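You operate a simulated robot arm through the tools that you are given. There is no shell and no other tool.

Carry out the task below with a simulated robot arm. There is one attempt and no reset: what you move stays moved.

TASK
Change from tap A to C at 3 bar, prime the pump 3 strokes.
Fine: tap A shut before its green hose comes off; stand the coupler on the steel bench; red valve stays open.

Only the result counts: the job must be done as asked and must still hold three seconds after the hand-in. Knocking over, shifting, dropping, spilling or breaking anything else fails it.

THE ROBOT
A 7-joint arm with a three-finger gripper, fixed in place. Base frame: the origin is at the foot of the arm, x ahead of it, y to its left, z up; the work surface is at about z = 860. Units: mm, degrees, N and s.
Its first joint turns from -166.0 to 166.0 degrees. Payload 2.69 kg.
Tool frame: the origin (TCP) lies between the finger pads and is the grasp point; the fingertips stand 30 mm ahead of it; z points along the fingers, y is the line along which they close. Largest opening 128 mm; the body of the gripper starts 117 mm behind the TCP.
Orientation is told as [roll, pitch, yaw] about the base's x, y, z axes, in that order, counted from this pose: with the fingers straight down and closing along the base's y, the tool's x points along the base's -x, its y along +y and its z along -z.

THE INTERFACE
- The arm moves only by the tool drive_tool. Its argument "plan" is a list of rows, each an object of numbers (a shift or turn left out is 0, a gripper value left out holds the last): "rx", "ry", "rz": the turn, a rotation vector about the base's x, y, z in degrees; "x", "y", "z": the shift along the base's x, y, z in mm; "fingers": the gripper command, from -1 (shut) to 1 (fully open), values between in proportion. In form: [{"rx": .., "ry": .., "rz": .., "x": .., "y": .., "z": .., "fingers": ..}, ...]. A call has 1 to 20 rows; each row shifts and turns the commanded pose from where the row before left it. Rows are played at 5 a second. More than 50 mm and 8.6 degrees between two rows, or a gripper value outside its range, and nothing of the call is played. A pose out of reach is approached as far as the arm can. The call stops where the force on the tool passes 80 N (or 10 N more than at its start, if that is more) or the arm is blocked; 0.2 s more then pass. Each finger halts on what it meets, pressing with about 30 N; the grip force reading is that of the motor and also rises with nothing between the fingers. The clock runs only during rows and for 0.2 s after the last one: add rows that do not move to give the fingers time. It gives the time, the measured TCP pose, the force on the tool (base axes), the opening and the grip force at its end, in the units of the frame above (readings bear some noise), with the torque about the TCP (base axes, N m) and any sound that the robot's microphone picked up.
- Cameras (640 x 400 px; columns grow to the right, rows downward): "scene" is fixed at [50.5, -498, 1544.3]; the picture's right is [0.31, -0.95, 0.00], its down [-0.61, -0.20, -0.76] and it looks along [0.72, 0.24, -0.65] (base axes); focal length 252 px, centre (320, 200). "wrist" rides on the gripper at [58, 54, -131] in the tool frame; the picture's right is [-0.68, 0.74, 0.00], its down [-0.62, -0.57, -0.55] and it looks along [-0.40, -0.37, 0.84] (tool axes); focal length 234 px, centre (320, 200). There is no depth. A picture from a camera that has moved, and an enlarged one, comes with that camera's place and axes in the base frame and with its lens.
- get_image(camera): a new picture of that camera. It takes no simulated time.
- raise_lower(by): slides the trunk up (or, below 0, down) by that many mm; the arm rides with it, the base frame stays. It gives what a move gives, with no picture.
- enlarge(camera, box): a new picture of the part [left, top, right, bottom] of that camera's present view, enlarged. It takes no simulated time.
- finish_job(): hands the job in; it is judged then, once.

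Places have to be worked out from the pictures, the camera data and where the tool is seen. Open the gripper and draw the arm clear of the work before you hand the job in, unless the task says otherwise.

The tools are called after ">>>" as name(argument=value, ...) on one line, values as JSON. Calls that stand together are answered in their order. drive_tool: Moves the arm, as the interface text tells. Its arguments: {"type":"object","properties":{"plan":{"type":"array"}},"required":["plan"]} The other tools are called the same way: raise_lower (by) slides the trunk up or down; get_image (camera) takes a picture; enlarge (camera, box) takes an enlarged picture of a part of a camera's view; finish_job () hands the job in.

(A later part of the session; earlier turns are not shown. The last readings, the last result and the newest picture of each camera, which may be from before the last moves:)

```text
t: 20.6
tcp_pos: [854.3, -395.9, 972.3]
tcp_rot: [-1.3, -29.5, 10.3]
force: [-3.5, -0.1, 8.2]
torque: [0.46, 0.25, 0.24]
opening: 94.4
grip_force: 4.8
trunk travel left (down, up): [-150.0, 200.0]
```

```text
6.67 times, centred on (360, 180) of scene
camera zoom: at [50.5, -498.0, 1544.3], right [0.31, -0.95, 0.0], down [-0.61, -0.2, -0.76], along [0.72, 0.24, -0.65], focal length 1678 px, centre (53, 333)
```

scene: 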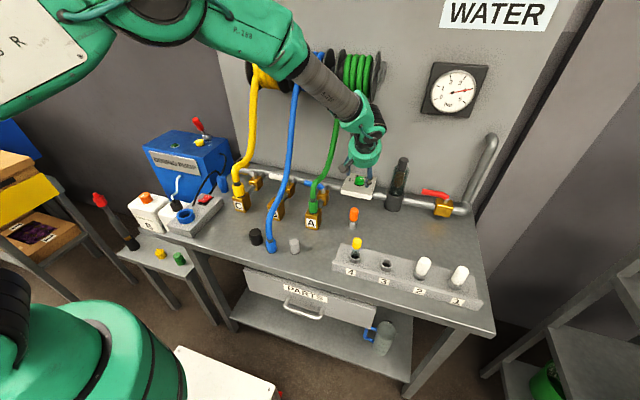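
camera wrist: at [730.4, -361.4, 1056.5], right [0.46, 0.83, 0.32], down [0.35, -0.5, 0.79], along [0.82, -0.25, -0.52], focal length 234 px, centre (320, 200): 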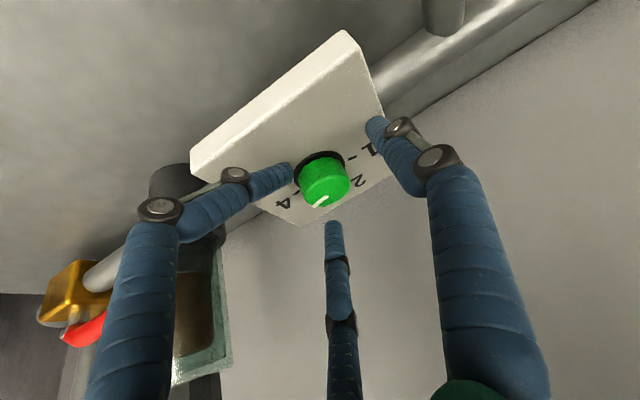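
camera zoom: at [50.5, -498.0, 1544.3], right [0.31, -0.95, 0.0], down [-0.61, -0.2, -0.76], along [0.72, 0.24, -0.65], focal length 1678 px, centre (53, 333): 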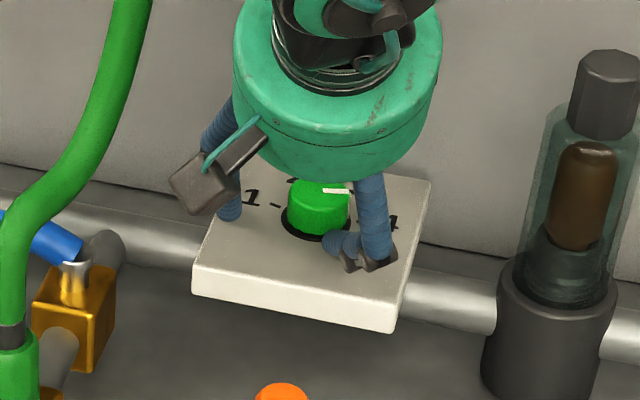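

The readings show the opening forced from 80 to 94 with 8 N upward: a low finger touched the plate, so the three fingers are real. I lift, narrow the opening to about 56 mm and reduce the tilt to 20° so that all three tips fit around the knob.

>>> drive_tool(plan=[{"x": -6.5, "y": -1.9, "z": 16}, {"x": -12, "y": -3, "z": 30}, {"fingers": -0.125, "rx": -0.9, "ry": 4.9}, {"rx": -0.9, "ry": 4.9}, {}])

>>> get_image(camera="wrist")

>>> enlarge(camera="scene", box=[330, 150, 390, 210])

```text
t: 21.8
tcp_pos: [835.1, -400.4, 1019.1]
tcp_rot: [-1.3, -19.5, 10.3]
force: [0.8, 0.5, 0.5]
torque: [-0.05, 0.03, -0.01]
opening: 56.2
grip_force: 0.1
trunk travel left (down, up): [-150.0, 200.0]
```

```text
taken
camera wrist: at [728.3, -363.2, 1121.8], right [0.5, 0.84, 0.21], down [0.49, -0.47, 0.74], along [0.72, -0.27, -0.64], focal length 234 px, centre (320, 200)
```

wrist: 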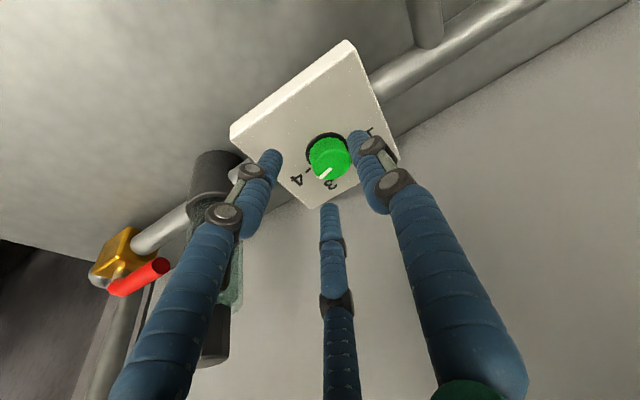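

```text
6.67 times, centred on (360, 180) of scene
camera zoom: at [50.5, -498.0, 1544.3], right [0.31, -0.95, 0.0], down [-0.61, -0.2, -0.76], along [0.72, 0.24, -0.65], focal length 1678 px, centre (53, 333)
```

zoom: 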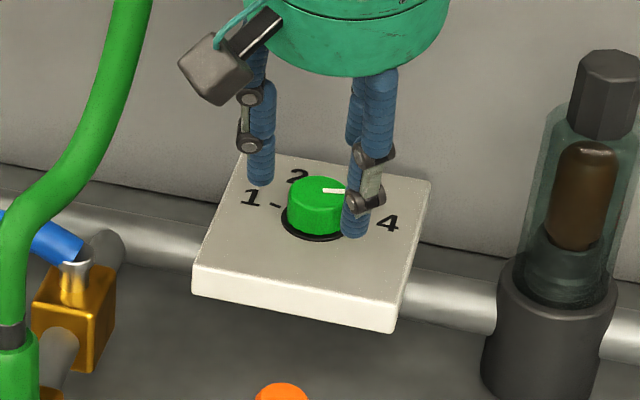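

The knob lies ahead between the three tips as expected; I lower onto it in small steps.

>>> drive_tool(plan=[{"x": 6, "y": 1.2, "z": -13}, {"x": 6, "y": 1.2, "z": -13}, {"x": 6, "y": 1, "z": -12}])

>>> get_image(camera="wrist")

>>> enlarge(camera="scene", box=[330, 150, 390, 210])

```text
t: 22.6
tcp_pos: [854.3, -397.4, 986.1]
tcp_rot: [-1.6, -19.8, 10.3]
force: [-9.8, 2.0, 18.6]
torque: [-0.36, 0.85, -0.31]
opening: 57.7
grip_force: 1.2
trunk travel left (down, up): [-150.0, 200.0]
```

```text
taken
camera wrist: at [745.9, -360.5, 1087.4], right [0.5, 0.84, 0.21], down [0.48, -0.47, 0.74], along [0.72, -0.27, -0.64], focal length 234 px, centre (320, 200)
```

wrist: 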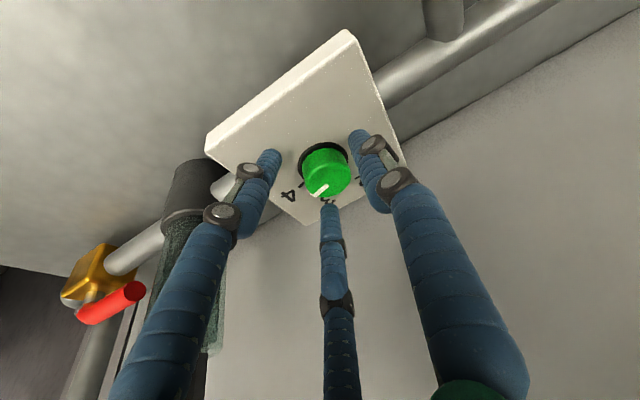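

```text
6.67 times, centred on (360, 180) of scene
camera zoom: at [50.5, -498.0, 1544.3], right [0.31, -0.95, 0.0], down [-0.61, -0.2, -0.76], along [0.72, 0.24, -0.65], focal length 1678 px, centre (53, 333)
```

zoom: 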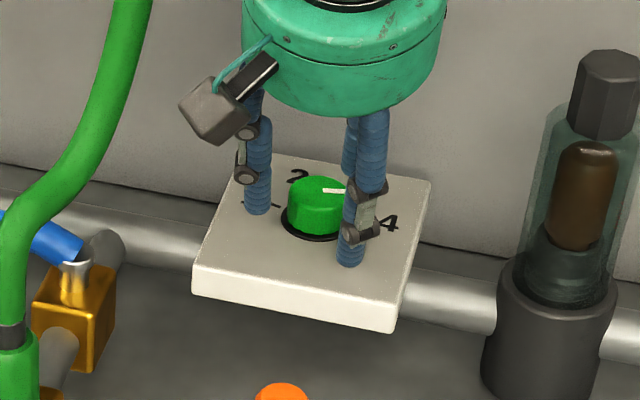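

The rear fingertip rests lightly on the plate (about 19 N), and the tips surround the knob. I lift 5 mm and close on the knob.

>>> drive_tool(plan=[{"z": 3}, {"fingers": -0.45}, {"fingers": -1}, {}, {}])

>>> get_image(camera="wrist")

>>> enlarge(camera="scene", box=[330, 150, 390, 210])

```text
t: 23.8
tcp_pos: [856.4, -398.5, 985.1]
tcp_rot: [-1.6, -19.8, 10.3]
force: [44.2, -16.2, 8.1]
torque: [0.23, -1.45, -0.46]
opening: 40.7
grip_force: 44.8
trunk travel left (down, up): [-150.0, 200.0]
```

```text
taken
camera wrist: at [749.3, -361.4, 1087.7], right [0.5, 0.84, 0.21], down [0.48, -0.47, 0.74], along [0.72, -0.27, -0.64], focal length 234 px, centre (320, 200)
```

wrist: 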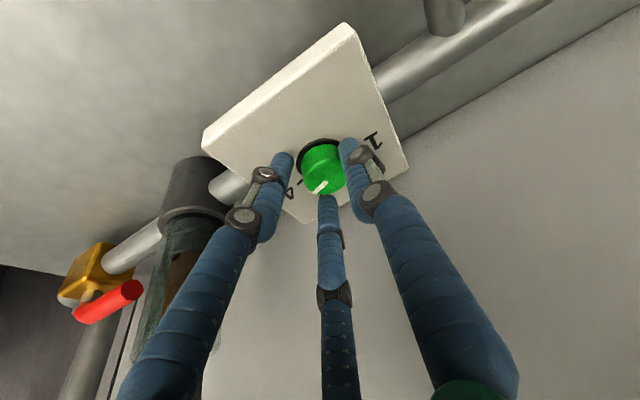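

```text
6.67 times, centred on (360, 180) of scene
camera zoom: at [50.5, -498.0, 1544.3], right [0.31, -0.95, 0.0], down [-0.61, -0.2, -0.76], along [0.72, 0.24, -0.65], focal length 1678 px, centre (53, 333)
```

zoom: 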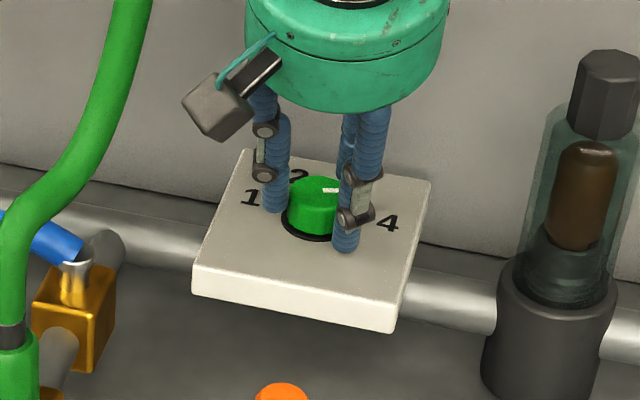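

Gripped at 40.7 mm, but with a 44 N sideways load: the knob sits a little further +x/-y than my axis. I shift to relieve it before turning.

>>> drive_tool(plan=[{"x": 1.5, "y": -0.7}, {"x": 1.5, "y": -0.7}, {}])

```text
t: 24.6
tcp_pos: [855.7, -399.1, 984.8]
tcp_rot: [-1.5, -19.7, 10.4]
force: [27.4, -3.4, 24.5]
torque: [0.43, -1.12, -0.15]
opening: 40.4
grip_force: 44.6
trunk travel left (down, up): [-150.0, 200.0]
```

Some load remains in +x and +z; I ease a bit further along it.

>>> drive_tool(plan=[{"x": 1.5, "z": 2}, {"x": 1.5, "z": 2}, {}])

```text
t: 25.4
tcp_pos: [859.0, -398.1, 986.5]
tcp_rot: [-1.2, -19.4, 10.3]
force: [14.5, -1.7, 8.6]
torque: [0.69, -0.75, -0.06]
opening: 39.3
grip_force: 45.4
trunk travel left (down, up): [-150.0, 200.0]
```

Loads are small now. I turn the knob counter-clockwise about its own axis, first by 30°.

>>> drive_tool(plan=[{"rz": 5, "x": 0.2, "y": -0.8}, {"rz": 5, "x": 0.2, "y": -0.8}, {"rz": 5, "x": 0.4, "y": -0.8}, {"rz": 5, "x": 0.4, "y": -0.8}, {"rz": 5, "x": 0.5, "y": -0.7}, {"rz": 5, "x": 0.5, "y": -0.7}])

>>> get_image(camera="wrist")

>>> enlarge(camera="scene", box=[330, 150, 390, 210])

>>> enlarge(camera="scene", box=[415, 50, 515, 130])

```text
t: 26.8
tcp_pos: [863.7, -402.5, 987.5]
tcp_rot: [-1.3, -19.5, 40.4]
force: [24.1, 12.4, -7.8]
torque: [0.48, -0.33, -0.1]
opening: 37.5
grip_force: 45.0
trunk travel left (down, up): [-150.0, 200.0]
```

```text
taken
camera wrist: at [750.5, -424.0, 1089.2], right [0.01, 0.98, 0.21], down [0.66, -0.17, 0.73], along [0.75, 0.13, -0.64], focal length 234 px, centre (320, 200)
```

wrist: 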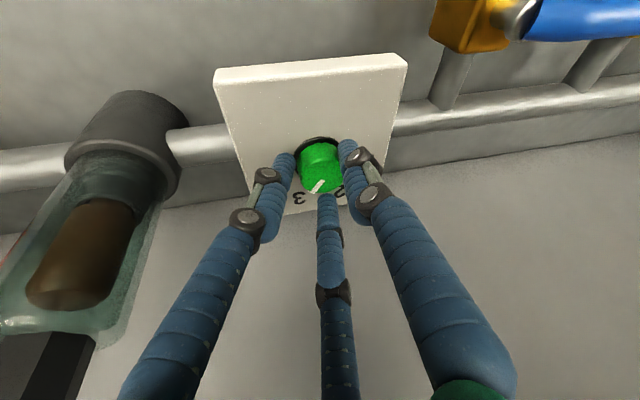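

```text
6.67 times, centred on (360, 180) of scene
camera zoom: at [50.5, -498.0, 1544.3], right [0.31, -0.95, 0.0], down [-0.61, -0.2, -0.76], along [0.72, 0.24, -0.65], focal length 1678 px, centre (53, 333)
```

zoom: 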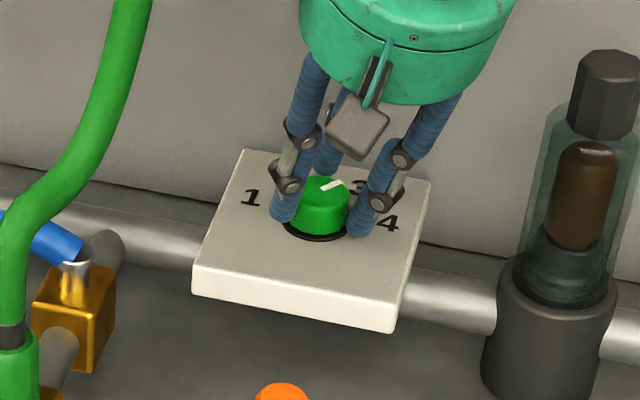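

```text
5.00 times, centred on (465, 90) of scene
camera zoom: at [50.5, -498.0, 1544.3], right [0.31, -0.95, 0.0], down [-0.61, -0.2, -0.76], along [0.72, 0.24, -0.65], focal length 1258 px, centre (-405, 750)
```

zoom: 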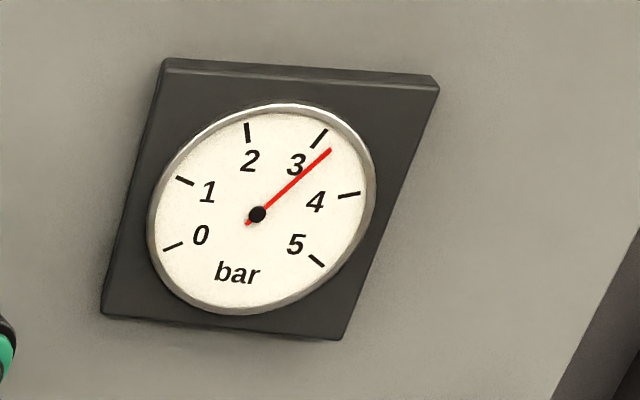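

The knob turns with the hand and the gauge has fallen to about 3.3. I continue by 10° and read the gauge again.

>>> drive_tool(plan=[{"rz": 5, "x": 1.2, "y": 0}, {"rz": 5, "x": 1.2, "y": 0}, {}])

>>> enlarge(camera="scene", box=[425, 60, 485, 120])

>>> enlarge(camera="wrist", box=[200, 40, 420, 240])

```text
t: 27.6
tcp_pos: [863.1, -403.8, 987.6]
tcp_rot: [-1.3, -19.5, 50.3]
force: [12.8, 12.1, -9.4]
torque: [0.38, 0.1, -0.1]
opening: 36.8
grip_force: 44.7
trunk travel left (down, up): [-150.0, 200.0]
```

```text
6.67 times, centred on (455, 90) of scene
camera zoom: at [50.5, -498.0, 1544.3], right [0.31, -0.95, 0.0], down [-0.61, -0.2, -0.76], along [0.72, 0.24, -0.65], focal length 1678 px, centre (-580, 933)
```

zoom: 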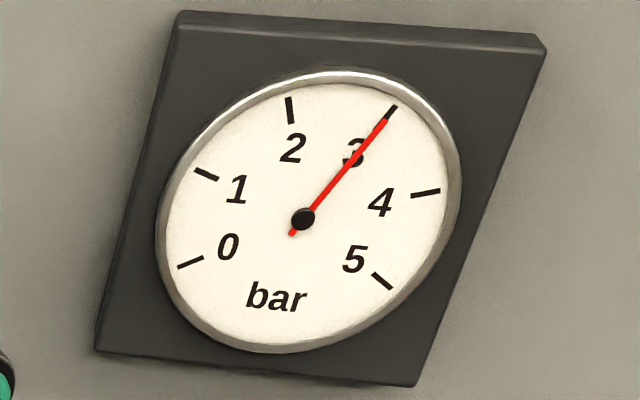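

```text
2.00 times, centred on (310, 140) of wrist
camera zoom: at [757.3, -443.7, 1089.6], right [-0.16, 0.96, 0.21], down [0.68, -0.05, 0.73], along [0.72, 0.26, -0.64], focal length 468 px, centre (340, 320)
```

zoom: 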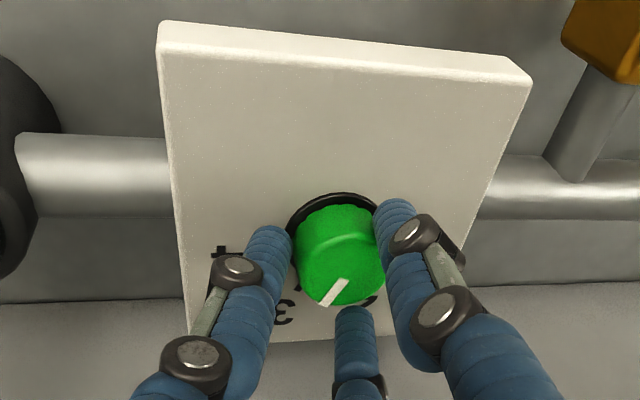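

The gauge needle is right on 3 bar. I release the knob by opening slightly and re-read it.

>>> drive_tool(plan=[{"fingers": -0.3}, {"fingers": -0.15}, {}])

>>> enlarge(camera="scene", box=[425, 60, 485, 120])

>>> enlarge(camera="wrist", box=[200, 40, 420, 240])

```text
t: 28.4
tcp_pos: [863.2, -403.8, 988.7]
tcp_rot: [-1.3, -19.6, 50.3]
force: [0.6, 0.5, -0.4]
torque: [-0.06, 0.0, 0.03]
opening: 54.4
grip_force: 0.0
trunk travel left (down, up): [-150.0, 200.0]
```

```text
6.67 times, centred on (455, 90) of scene
camera zoom: at [50.5, -498.0, 1544.3], right [0.31, -0.95, 0.0], down [-0.61, -0.2, -0.76], along [0.72, 0.24, -0.65], focal length 1678 px, centre (-580, 933)
```

zoom: 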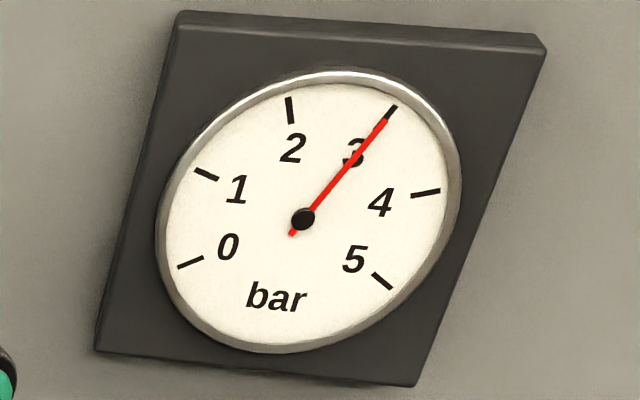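

```text
2.00 times, centred on (310, 140) of wrist
camera zoom: at [756.6, -444.2, 1090.9], right [-0.16, 0.97, 0.21], down [0.67, -0.05, 0.74], along [0.72, 0.26, -0.64], focal length 468 px, centre (340, 320)
```

zoom: 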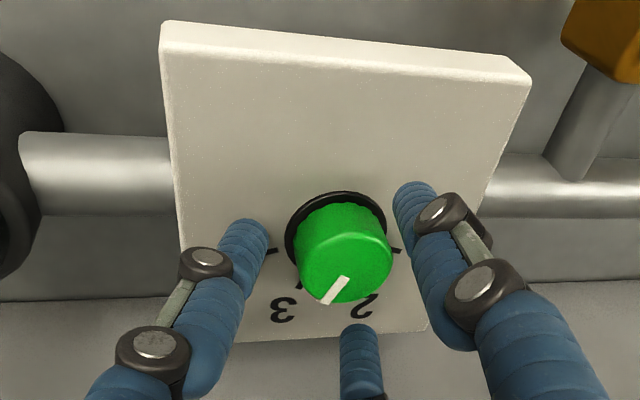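

Knob released and the gauge holds at 3. I withdraw upward and back, then go in front of tap A to view its green coupler.

>>> drive_tool(plan=[{"x": -7, "y": -8, "z": 28}, {"x": -9, "y": -11, "z": 38}, {"x": -30, "y": -5, "z": 20}, {"x": -45, "z": 20}, {"x": -45, "z": 20}, {"x": -45, "z": 10}, {"x": -45, "rz": -5}, {"x": -40, "rz": -5}, {"y": 20, "rx": -3, "ry": 5}, {"y": 30, "rx": -3, "ry": 5, "fingers": 0.3}, {"y": 30, "rx": -3, "ry": 5}])

>>> get_image(camera="wrist")

>>> get_image(camera="scene")

```text
t: 30.8
tcp_pos: [598.7, -347.7, 1125.3]
tcp_rot: [1.4, -2.3, 39.8]
force: [0.7, 0.2, 0.2]
torque: [0.03, 0.03, -0.01]
opening: 83.5
grip_force: 0.0
trunk travel left (down, up): [-150.0, 200.0]
```

```text
taken
camera wrist: at [516.1, -350.3, 1254.5], right [0.05, 1.0, 0.04], down [0.83, -0.06, 0.56], along [0.56, 0.01, -0.83], focal length 234 px, centre (320, 200)
```

wrist: 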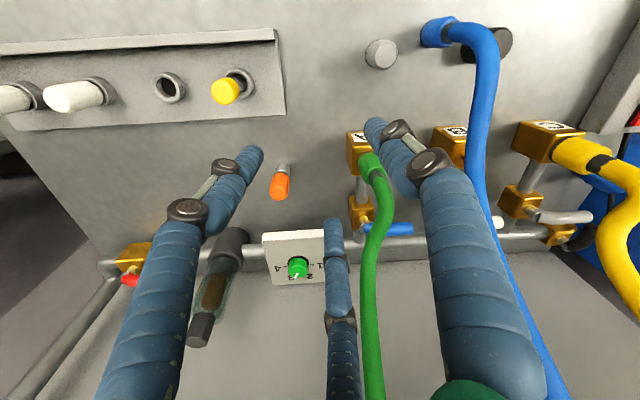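

```text
taken
```

scene: 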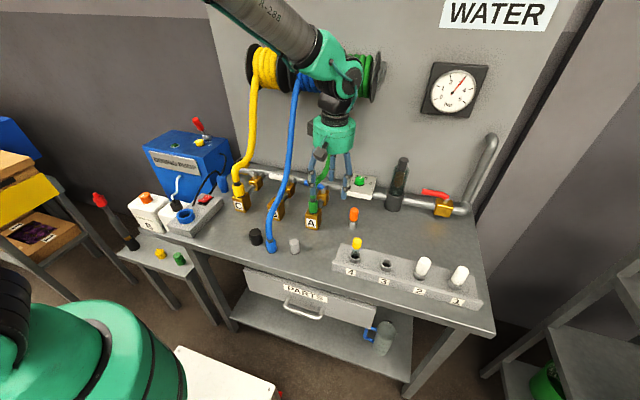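

I zoom on the coupler and hose to work out the grasp.

>>> enlarge(camera="wrist", box=[320, 110, 500, 250])

>>> enlarge(camera="scene", box=[285, 160, 345, 240])

```text
2.86 times, centred on (410, 180) of wrist
camera zoom: at [516.1, -350.3, 1254.5], right [0.05, 1.0, 0.04], down [0.83, -0.06, 0.56], along [0.56, 0.01, -0.83], focal length 669 px, centre (63, 257)
```

zoom: 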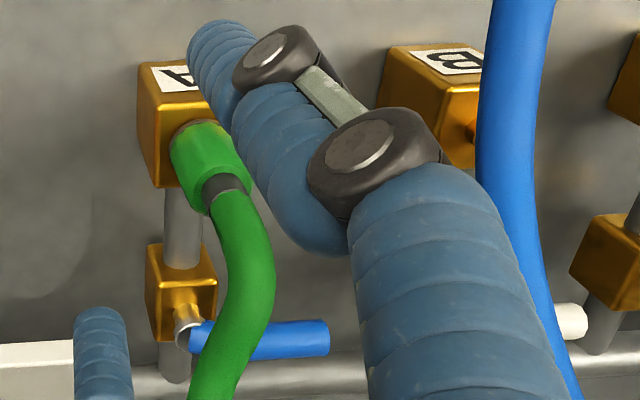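

```text
5.00 times, centred on (315, 200) of scene
camera zoom: at [50.5, -498.0, 1544.3], right [0.31, -0.95, 0.0], down [-0.61, -0.2, -0.76], along [0.72, 0.24, -0.65], focal length 1258 px, centre (345, 200)
```

zoom: 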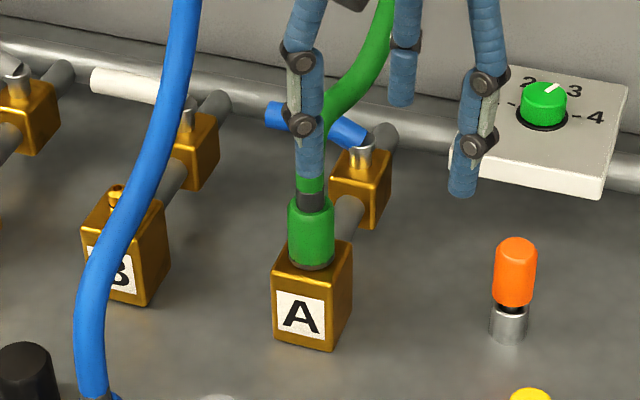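

The coupler stands at about (666, -270), sleeve z ≈ 924–973, hose leaving it towards az -17°. I level the tool, turn it so the gap between two fingers faces the hose, open fully and come down around the coupler.

>>> drive_tool(plan=[{"rz": 8, "fingers": 1}, {"rz": 8}, {"rz": 8}, {"rz": 8}, {"rx": -2.5, "ry": 0.9, "rz": 1}, {"y": 40, "z": -15}, {"y": 40, "z": -25}, {"x": 8, "y": 5, "z": -40}])

>>> get_image(camera="wrist")

>>> enlarge(camera="scene", box=[260, 120, 380, 240])

```text
t: 32.6
tcp_pos: [606.1, -262.0, 1043.4]
tcp_rot: [1.5, 0.4, 72.8]
force: [0.2, 0.1, 0.6]
torque: [-0.09, -0.04, 0.02]
opening: 128.2
grip_force: 0.2
trunk travel left (down, up): [-150.0, 200.0]
```

```text
taken
camera wrist: at [540.1, -302.9, 1176.4], right [-0.5, 0.86, 0.01], down [0.74, 0.42, 0.53], along [0.45, 0.28, -0.85], focal length 234 px, centre (320, 200)
```

wrist: 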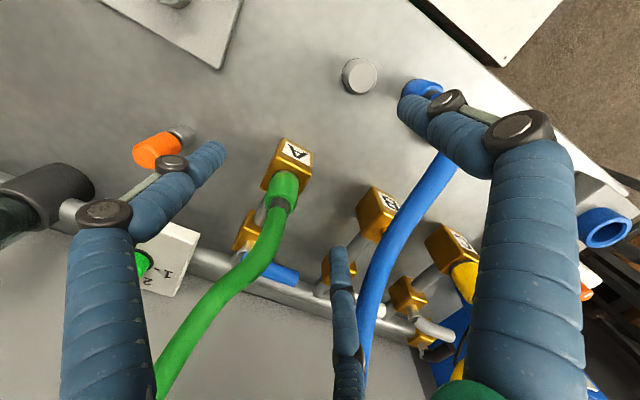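

```text
3.33 times, centred on (320, 180) of scene
camera zoom: at [50.5, -498.0, 1544.3], right [0.31, -0.95, 0.0], down [-0.61, -0.2, -0.76], along [0.72, 0.24, -0.65], focal length 839 px, centre (320, 267)
```

zoom: 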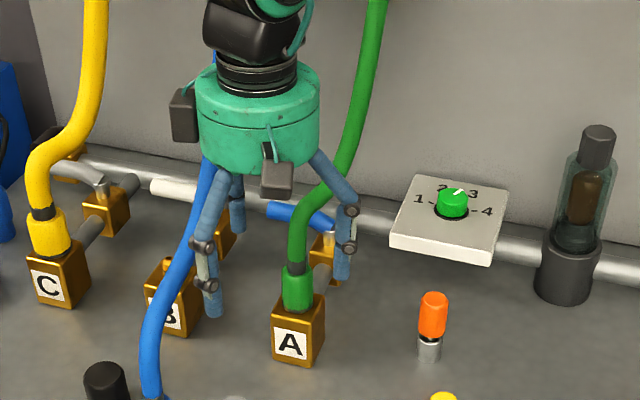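

The coupler is confirmed at about (663, -269). I move over it and descend with the hose lying in the finger gap.

>>> drive_tool(plan=[{"x": 20, "y": -3}, {"x": 20, "y": -2}, {"x": 18, "y": -2}, {"z": -25}, {"z": -25}, {"z": -23}, {}])

>>> get_image(camera="wrist")

>>> enlarge(camera="scene", box=[260, 120, 380, 240])

```text
t: 34.2
tcp_pos: [665.0, -270.3, 971.7]
tcp_rot: [1.5, 0.3, 72.7]
force: [0.0, -0.7, -0.4]
torque: [-0.02, 0.03, 0.0]
opening: 127.8
grip_force: 0.0
trunk travel left (down, up): [-150.0, 200.0]
```

```text
taken
camera wrist: at [599.0, -311.6, 1103.7], right [-0.5, 0.86, 0.02], down [0.74, 0.42, 0.53], along [0.45, 0.28, -0.85], focal length 234 px, centre (320, 200)
```

wrist: 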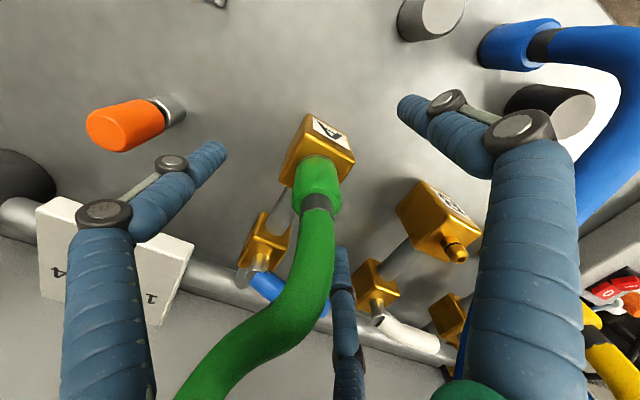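

```text
3.33 times, centred on (320, 180) of scene
camera zoom: at [50.5, -498.0, 1544.3], right [0.31, -0.95, 0.0], down [-0.61, -0.2, -0.76], along [0.72, 0.24, -0.65], focal length 839 px, centre (320, 267)
```

zoom: 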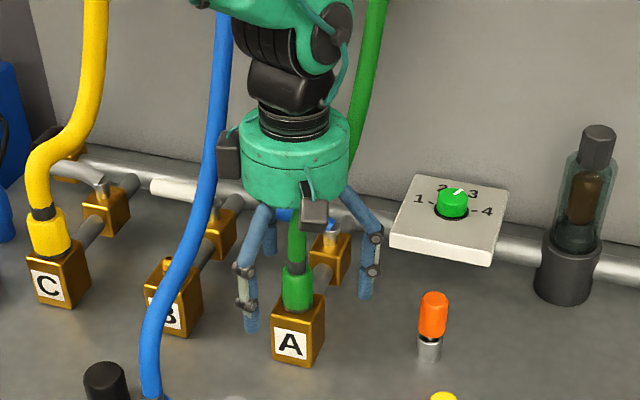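

The three fingers are evenly placed around the coupler. I close on it.

>>> drive_tool(plan=[{"fingers": 0}, {"fingers": -0.4}, {"fingers": -1}, {}, {}])

>>> get_image(camera="wrist")

>>> enlarge(camera="scene", box=[260, 120, 380, 240])

```text
t: 35.4
tcp_pos: [666.2, -268.7, 970.3]
tcp_rot: [1.6, 0.4, 72.9]
force: [22.2, 23.5, -3.9]
torque: [0.88, -0.7, 0.13]
opening: 35.6
grip_force: 30.6
trunk travel left (down, up): [-150.0, 200.0]
```

```text
taken
camera wrist: at [600.4, -309.9, 1103.8], right [-0.5, 0.86, 0.01], down [0.74, 0.42, 0.53], along [0.45, 0.28, -0.85], focal length 234 px, centre (320, 200)
```

wrist: 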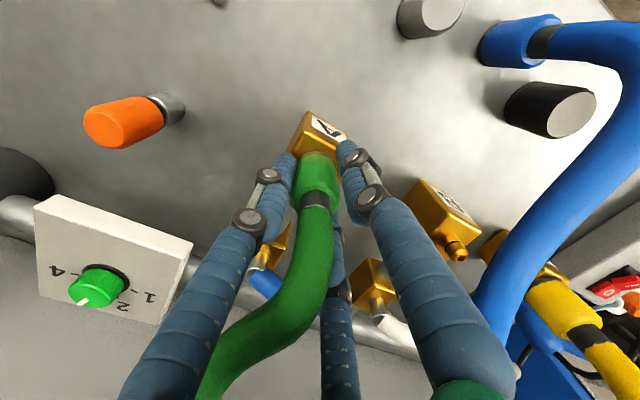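

```text
3.33 times, centred on (320, 180) of scene
camera zoom: at [50.5, -498.0, 1544.3], right [0.31, -0.95, 0.0], down [-0.61, -0.2, -0.76], along [0.72, 0.24, -0.65], focal length 839 px, centre (320, 267)
```

zoom: 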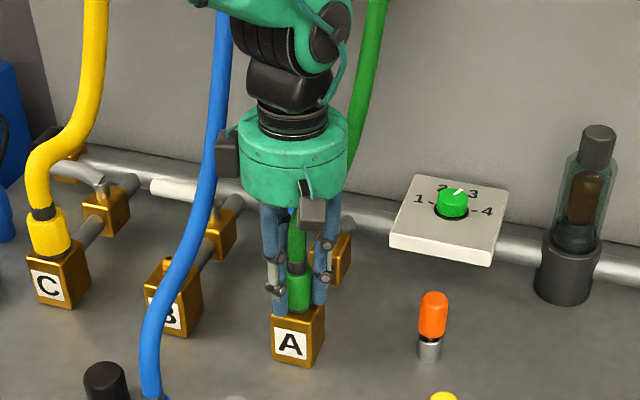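

Gripped at 35.6 mm with some sideways load; I ease that off (+x, +y) and then pull straight up gently.

>>> drive_tool(plan=[{"x": 1, "y": 1}, {"x": 1, "y": 1}, {}, {"z": 3}, {"z": 3}, {"z": 3}, {"z": 3}])

>>> get_image(camera="wrist")

>>> enlarge(camera="scene", box=[260, 120, 380, 240])

```text
t: 37.0
tcp_pos: [666.5, -268.3, 983.1]
tcp_rot: [1.5, 0.3, 72.8]
force: [6.1, -12.0, -3.4]
torque: [-0.36, -0.23, -0.05]
opening: 33.3
grip_force: 29.7
trunk travel left (down, up): [-150.0, 200.0]
```

```text
taken
camera wrist: at [600.8, -309.6, 1115.7], right [-0.5, 0.86, 0.02], down [0.74, 0.42, 0.53], along [0.45, 0.28, -0.85], focal length 234 px, centre (320, 200)
```

wrist: 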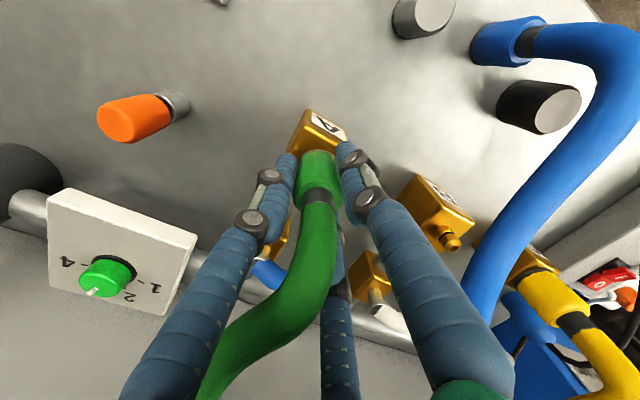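

```text
3.33 times, centred on (320, 180) of scene
camera zoom: at [50.5, -498.0, 1544.3], right [0.31, -0.95, 0.0], down [-0.61, -0.2, -0.76], along [0.72, 0.24, -0.65], focal length 839 px, centre (320, 267)
```

zoom: 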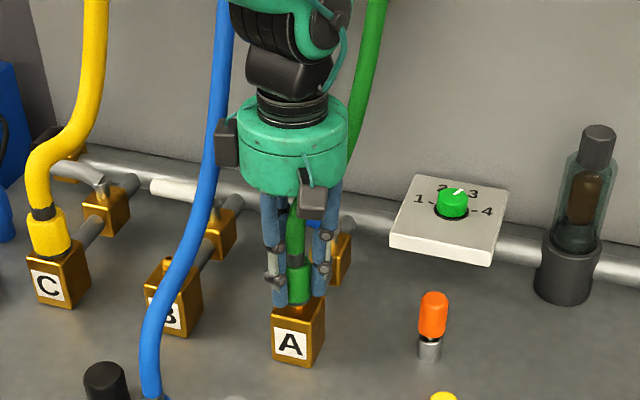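

The coupler seems to rise with the hand without resistance. I lift on until it is clear of the spigot.

>>> drive_tool(plan=[{"z": 6}, {"z": 8}, {"z": 10}, {"z": 10}])

>>> get_image(camera="wrist")

>>> enlarge(camera="scene", box=[260, 120, 380, 240])

```text
t: 38.0
tcp_pos: [665.9, -267.2, 1017.3]
tcp_rot: [1.4, 0.4, 72.7]
force: [-0.5, -0.2, -0.2]
torque: [0.01, 0.02, -0.02]
opening: 31.6
grip_force: 30.5
trunk travel left (down, up): [-150.0, 200.0]
```

```text
taken
camera wrist: at [600.5, -308.6, 1150.1], right [-0.5, 0.86, 0.02], down [0.74, 0.42, 0.53], along [0.45, 0.28, -0.85], focal length 234 px, centre (320, 200)
```

wrist: 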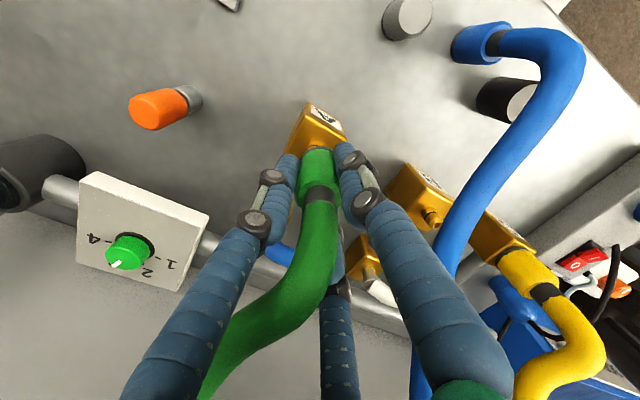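

```text
3.33 times, centred on (320, 180) of scene
camera zoom: at [50.5, -498.0, 1544.3], right [0.31, -0.95, 0.0], down [-0.61, -0.2, -0.76], along [0.72, 0.24, -0.65], focal length 839 px, centre (320, 267)
```

zoom: 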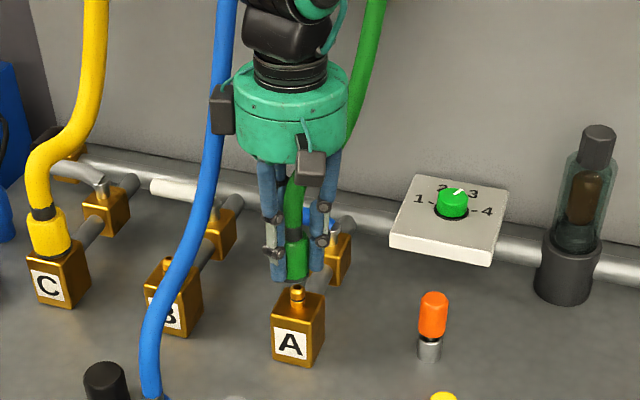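

The coupler is off and held, its bottom about 53 mm below the TCP. I carry it to free bench space in front-right of tap A, around (596, -318), and lower it most of the way.

>>> drive_tool(plan=[{"z": 8}, {"x": -15, "y": -8, "rz": 3}, {"x": -20, "y": -14, "rz": 3}, {"x": -20, "y": -14, "rz": 3}, {"x": -15, "y": -14, "rz": 3, "ry": -1.4}, {"z": -25}, {"z": -30}, {"z": -25}])

>>> get_image(camera="wrist")

>>> get_image(camera="scene")

>>> enlarge(camera="scene", box=[260, 160, 380, 280])

```text
t: 39.8
tcp_pos: [596.7, -318.0, 946.2]
tcp_rot: [0.2, 0.2, 84.9]
force: [-0.6, -1.0, 0.0]
torque: [0.01, 0.03, 0.0]
opening: 31.5
grip_force: 29.9
trunk travel left (down, up): [-150.0, 200.0]
```

```text
taken
camera wrist: at [538.2, -371.8, 1077.0], right [-0.67, 0.74, 0.0], down [0.62, 0.56, 0.55], along [0.4, 0.37, -0.84], focal length 234 px, centre (320, 200)
```

wrist: 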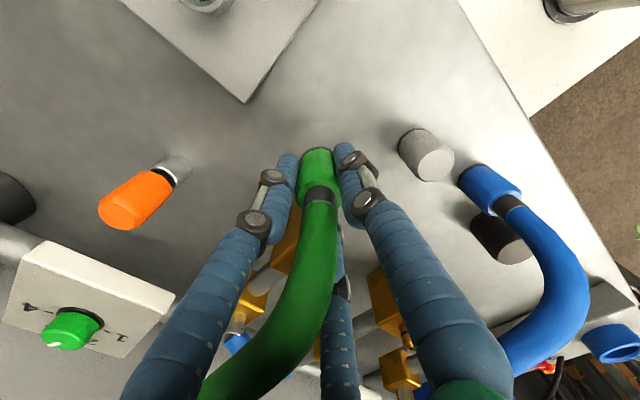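

```text
taken
```

scene: 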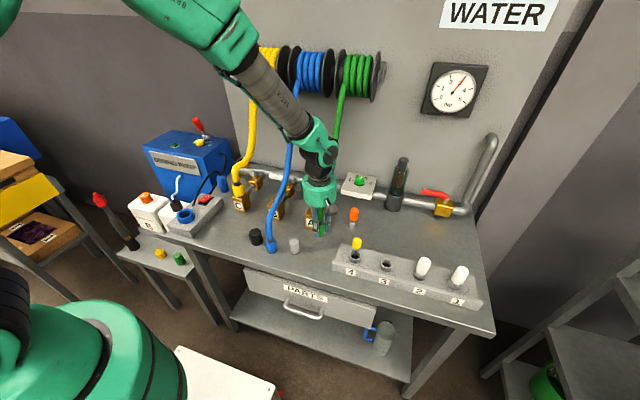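

```text
3.33 times, centred on (320, 220) of scene
camera zoom: at [50.5, -498.0, 1544.3], right [0.31, -0.95, 0.0], down [-0.61, -0.2, -0.76], along [0.72, 0.24, -0.65], focal length 839 px, centre (320, 133)
```

zoom: 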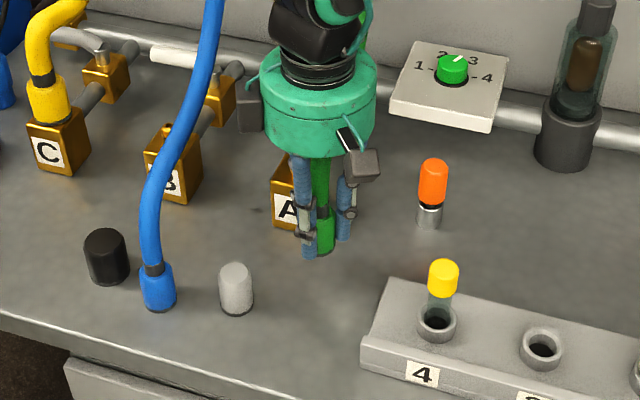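

The coupler hangs upright about 30 mm above the bench. I lower it and then creep down until contact shows in the force.

>>> drive_tool(plan=[{"z": -12}, {"z": -10}, {"z": -3}, {"z": -2}, {}])

>>> enlarge(camera="scene", box=[290, 190, 350, 250])

```text
t: 41.0
tcp_pos: [595.7, -317.5, 919.0]
tcp_rot: [0.1, 0.2, 84.8]
force: [-0.5, 1.2, 0.1]
torque: [0.02, 0.01, -0.01]
opening: 31.2
grip_force: 30.3
trunk travel left (down, up): [-150.0, 200.0]
```

```text
6.67 times, centred on (320, 220) of scene
camera zoom: at [50.5, -498.0, 1544.3], right [0.31, -0.95, 0.0], down [-0.61, -0.2, -0.76], along [0.72, 0.24, -0.65], focal length 1678 px, centre (320, 67)
```

zoom: 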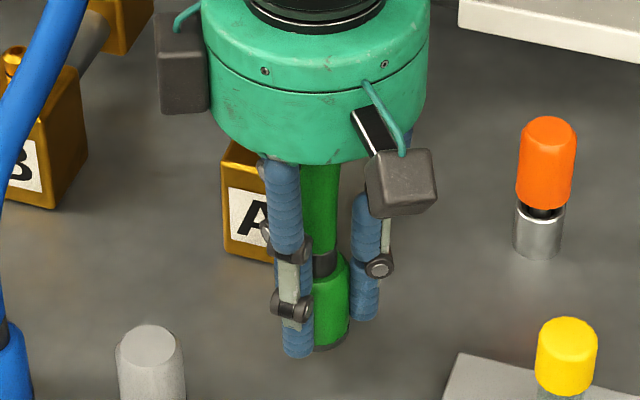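

No contact yet at TCP z 919; I continue in 2 mm steps.

>>> drive_tool(plan=[{"z": -2}, {"z": -2}, {}])

```text
t: 41.8
tcp_pos: [596.2, -317.3, 914.2]
tcp_rot: [0.1, 0.2, 84.8]
force: [0.3, 1.0, -1.5]
torque: [-0.01, 0.03, 0.0]
opening: 31.6
grip_force: 29.5
trunk travel left (down, up): [-150.0, 200.0]
```

Still free; a few more small steps.

>>> drive_tool(plan=[{"z": -1.5}, {"z": -1.5}, {}])

```text
t: 42.6
tcp_pos: [595.5, -318.0, 911.1]
tcp_rot: [0.1, 0.2, 84.8]
force: [-0.1, -1.0, -0.4]
torque: [0.01, 0.02, 0.04]
opening: 31.2
grip_force: 29.8
trunk travel left (down, up): [-150.0, 200.0]
```

Still no contact; I go on and check the picture.

>>> drive_tool(plan=[{"z": -1.5}, {"z": -1.5}, {}])

>>> enlarge(camera="scene", box=[300, 210, 340, 250])

>>> enlarge(camera="wrist", box=[240, 80, 400, 240])

```text
t: 43.4
tcp_pos: [595.3, -318.7, 908.4]
tcp_rot: [0.0, 0.2, 84.8]
force: [-0.2, -0.3, -0.7]
torque: [-0.01, 0.0, 0.05]
opening: 31.1
grip_force: 30.1
trunk travel left (down, up): [-150.0, 200.0]
```

```text
10.00 times, centred on (320, 230) of scene
camera zoom: at [50.5, -498.0, 1544.3], right [0.31, -0.95, 0.0], down [-0.61, -0.2, -0.76], along [0.72, 0.24, -0.65], focal length 2517 px, centre (320, -100)
```

zoom: 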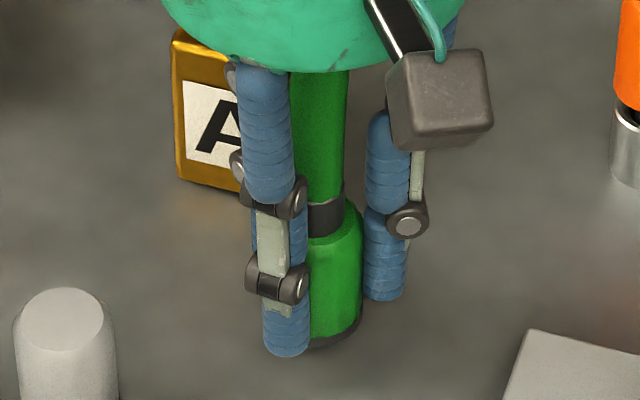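

```text
2.50 times, centred on (320, 160) of wrist
camera zoom: at [537.0, -371.4, 1039.5], right [-0.67, 0.74, 0.0], down [0.62, 0.56, 0.55], along [0.4, 0.37, -0.84], focal length 585 px, centre (320, 300)
```

zoom: 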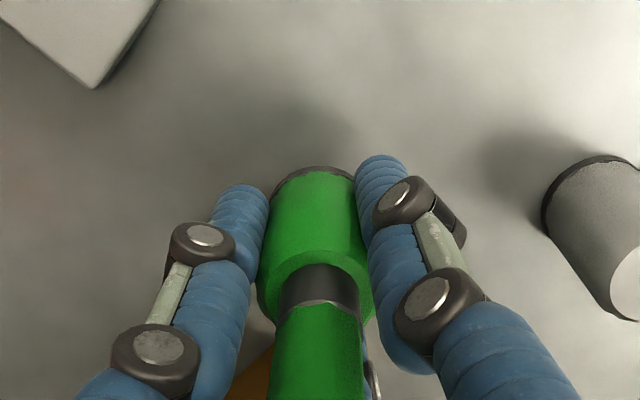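

By the picture the base is within a few millimetres of the bench; I creep on.

>>> drive_tool(plan=[{"z": -1.5}, {"z": -1.5}, {}])

```text
t: 44.2
tcp_pos: [595.4, -318.0, 905.9]
tcp_rot: [0.1, 0.1, 84.7]
force: [-0.2, 0.1, -0.1]
torque: [0.0, -0.01, 0.0]
opening: 31.2
grip_force: 30.0
trunk travel left (down, up): [-150.0, 200.0]
```

>>> drive_tool(plan=[{"z": -1.5}, {"z": -1.5}, {}])

```text
t: 45.0
tcp_pos: [595.3, -317.2, 902.5]
tcp_rot: [0.2, 0.1, 84.9]
force: [0.6, 0.3, -0.8]
torque: [-0.02, 0.0, -0.04]
opening: 30.9
grip_force: 30.3
trunk travel left (down, up): [-150.0, 200.0]
```

Still free at 902.5, so the coupler's base must be nearer the TCP than I estimated; I continue carefully.

>>> drive_tool(plan=[{"z": -1.5}, {"z": -1.5}, {}])

>>> enlarge(camera="scene", box=[300, 210, 340, 250])

```text
t: 45.8
tcp_pos: [596.0, -317.7, 900.2]
tcp_rot: [0.1, 0.2, 84.7]
force: [-0.5, 0.1, -1.4]
torque: [0.01, -0.05, -0.04]
opening: 31.0
grip_force: 29.9
trunk travel left (down, up): [-150.0, 200.0]
```

```text
10.00 times, centred on (320, 230) of scene
camera zoom: at [50.5, -498.0, 1544.3], right [0.31, -0.95, 0.0], down [-0.61, -0.2, -0.76], along [0.72, 0.24, -0.65], focal length 2517 px, centre (320, -100)
```

zoom: 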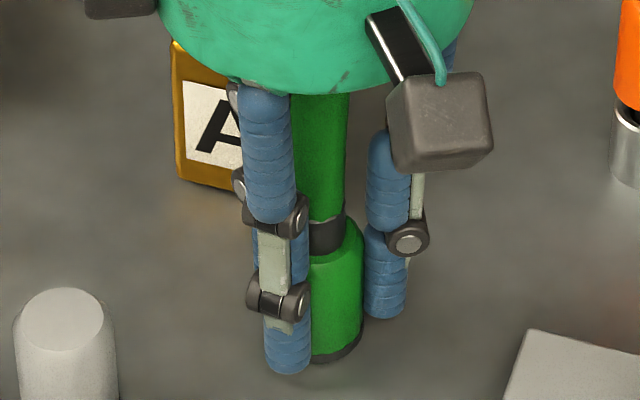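

The base is very close to the bench by the picture; two more small steps.

>>> drive_tool(plan=[{"z": -1.5}, {"z": -1.5}, {}])

```text
t: 46.6
tcp_pos: [596.0, -317.5, 899.0]
tcp_rot: [0.0, 0.3, 84.9]
force: [-2.1, 3.0, 21.4]
torque: [0.09, 0.33, 0.02]
opening: 31.2
grip_force: 30.5
trunk travel left (down, up): [-150.0, 200.0]
```

Contact at last (21 N). I relieve it slightly and open the fingers slowly to let the coupler stand.

>>> drive_tool(plan=[{"z": 0.7}, {}, {"fingers": -0.45}, {"fingers": -0.35}, {"fingers": -0.2}, {}])

>>> enlarge(camera="scene", box=[290, 190, 350, 250])

>>> get_image(camera="wrist")

```text
t: 48.0
tcp_pos: [595.0, -318.7, 896.6]
tcp_rot: [0.1, 0.1, 84.8]
force: [-0.4, -0.5, 0.1]
torque: [-0.01, -0.04, -0.02]
opening: 51.2
grip_force: 0.0
trunk travel left (down, up): [-150.0, 200.0]
```

```text
6.67 times, centred on (320, 220) of scene
camera zoom: at [50.5, -498.0, 1544.3], right [0.31, -0.95, 0.0], down [-0.61, -0.2, -0.76], along [0.72, 0.24, -0.65], focal length 1678 px, centre (320, 67)
```

zoom: 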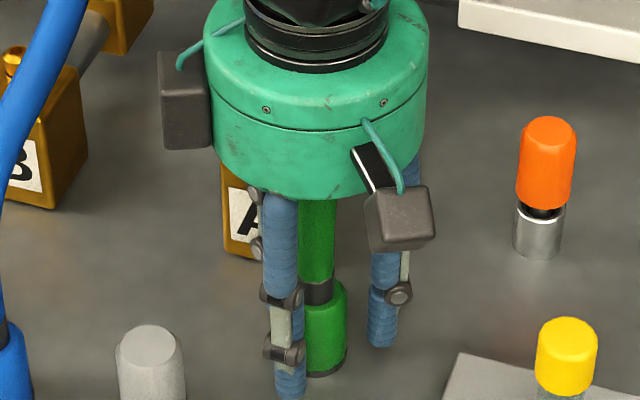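

```text
taken
camera wrist: at [537.2, -371.9, 1028.1], right [-0.67, 0.74, 0.0], down [0.62, 0.56, 0.55], along [0.4, 0.37, -0.84], focal length 234 px, centre (320, 200)
```

wrist: 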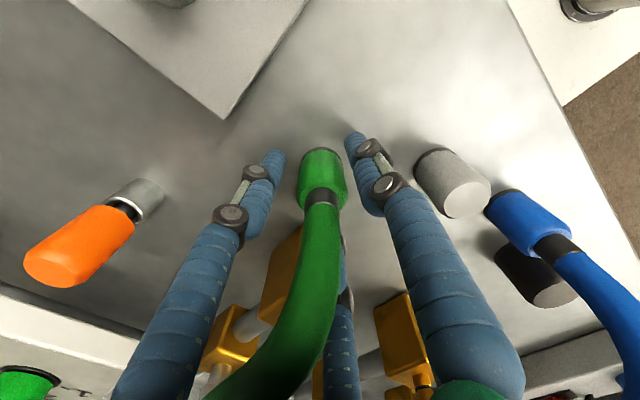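

The coupler stands upright on the bench. I widen the fingers, rise straight up, then back away to the front so the hose leaves through the gap.

>>> drive_tool(plan=[{"fingers": 0.3}, {"z": 15}, {"z": 20}, {"z": 20}, {"x": -10, "z": 15}, {"x": -25, "z": 20}, {"x": -35, "z": 25}, {"x": -35, "z": 30}, {"x": -20, "z": 40}])

>>> get_image(camera="wrist")

>>> enlarge(camera="scene", box=[260, 120, 400, 260])

>>> get_image(camera="scene")

```text
t: 50.0
tcp_pos: [470.8, -317.2, 1081.7]
tcp_rot: [0.2, 0.1, 84.8]
force: [-0.3, -0.4, -0.3]
torque: [0.03, 0.0, 0.01]
opening: 83.5
grip_force: 0.0
trunk travel left (down, up): [-150.0, 200.0]
```

```text
taken
camera wrist: at [411.1, -371.2, 1213.5], right [-0.67, 0.74, 0.0], down [0.62, 0.56, 0.55], along [0.4, 0.37, -0.84], focal length 234 px, centre (320, 200)
```

wrist: 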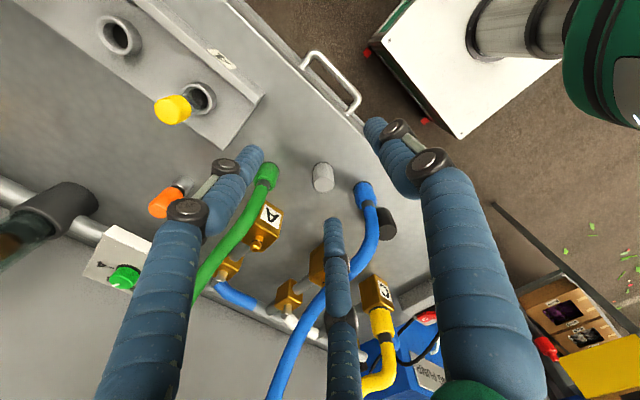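

```text
2.86 times, centred on (330, 190) of scene
camera zoom: at [50.5, -498.0, 1544.3], right [0.31, -0.95, 0.0], down [-0.61, -0.2, -0.76], along [0.72, 0.24, -0.65], focal length 719 px, centre (291, 229)
```

zoom: 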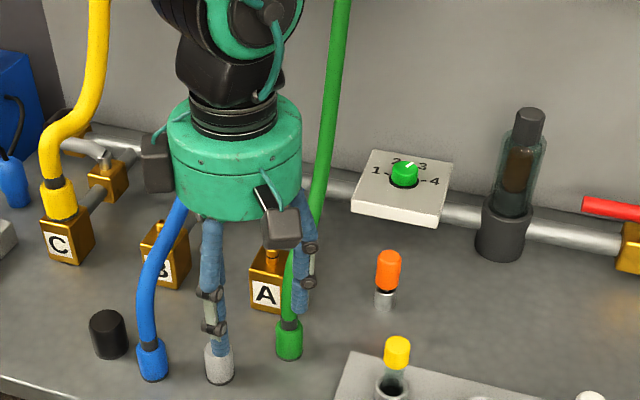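

```text
taken
```

scene: 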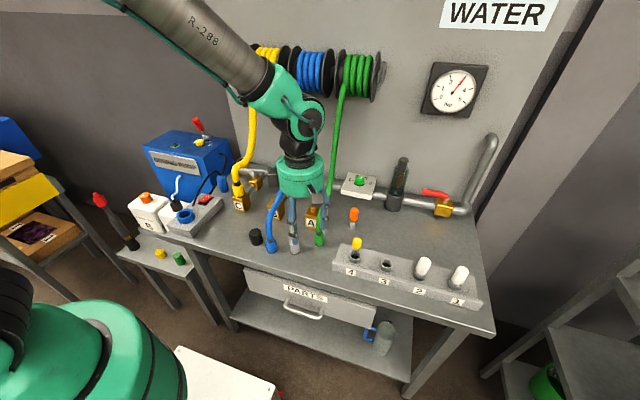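

The green coupler stands free and upright. Now I go round in front to the left side to look at tap C's lever and the pump.

>>> drive_tool(plan=[{"z": 40}, {"y": 46, "rz": -8}, {"y": 46, "rz": -8}, {"y": 46, "rz": -8}, {"y": 46, "rz": -8}, {"y": 46, "rz": -8}, {"y": 46, "rz": -8}, {"y": 46, "rz": -8}, {"y": 46, "rz": -8}, {"y": 46, "rz": -8}, {"y": 30, "rz": -8, "fingers": -1}, {"x": 40, "rz": -5}, {"x": 45}, {"x": 45}])

>>> get_image(camera="wrist")

>>> get_image(camera="scene")

```text
t: 53.0
tcp_pos: [600.8, 127.2, 1121.3]
tcp_rot: [0.1, 0.2, -0.2]
force: [-1.6, -0.4, -0.4]
torque: [0.01, -0.02, 0.02]
opening: 2.3
grip_force: 30.5
trunk travel left (down, up): [-150.0, 200.0]
```

```text
taken
camera wrist: at [542.5, 178.7, 1252.0], right [0.68, 0.73, 0.0], down [0.62, -0.57, 0.55], along [0.4, -0.37, -0.84], focal length 234 px, centre (320, 200)
```

wrist: 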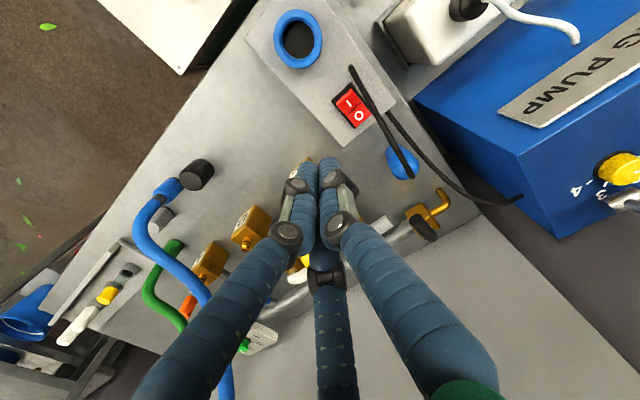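

```text
taken
```

scene: 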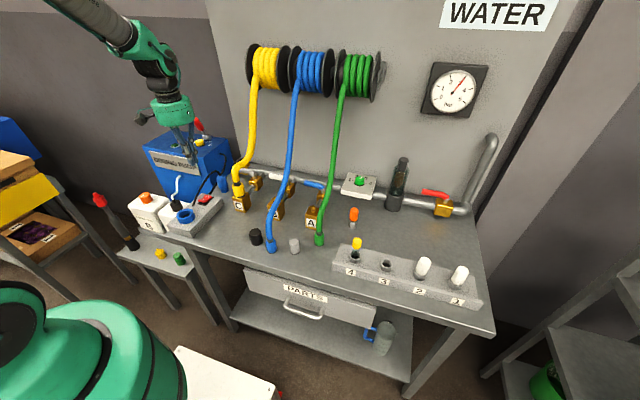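

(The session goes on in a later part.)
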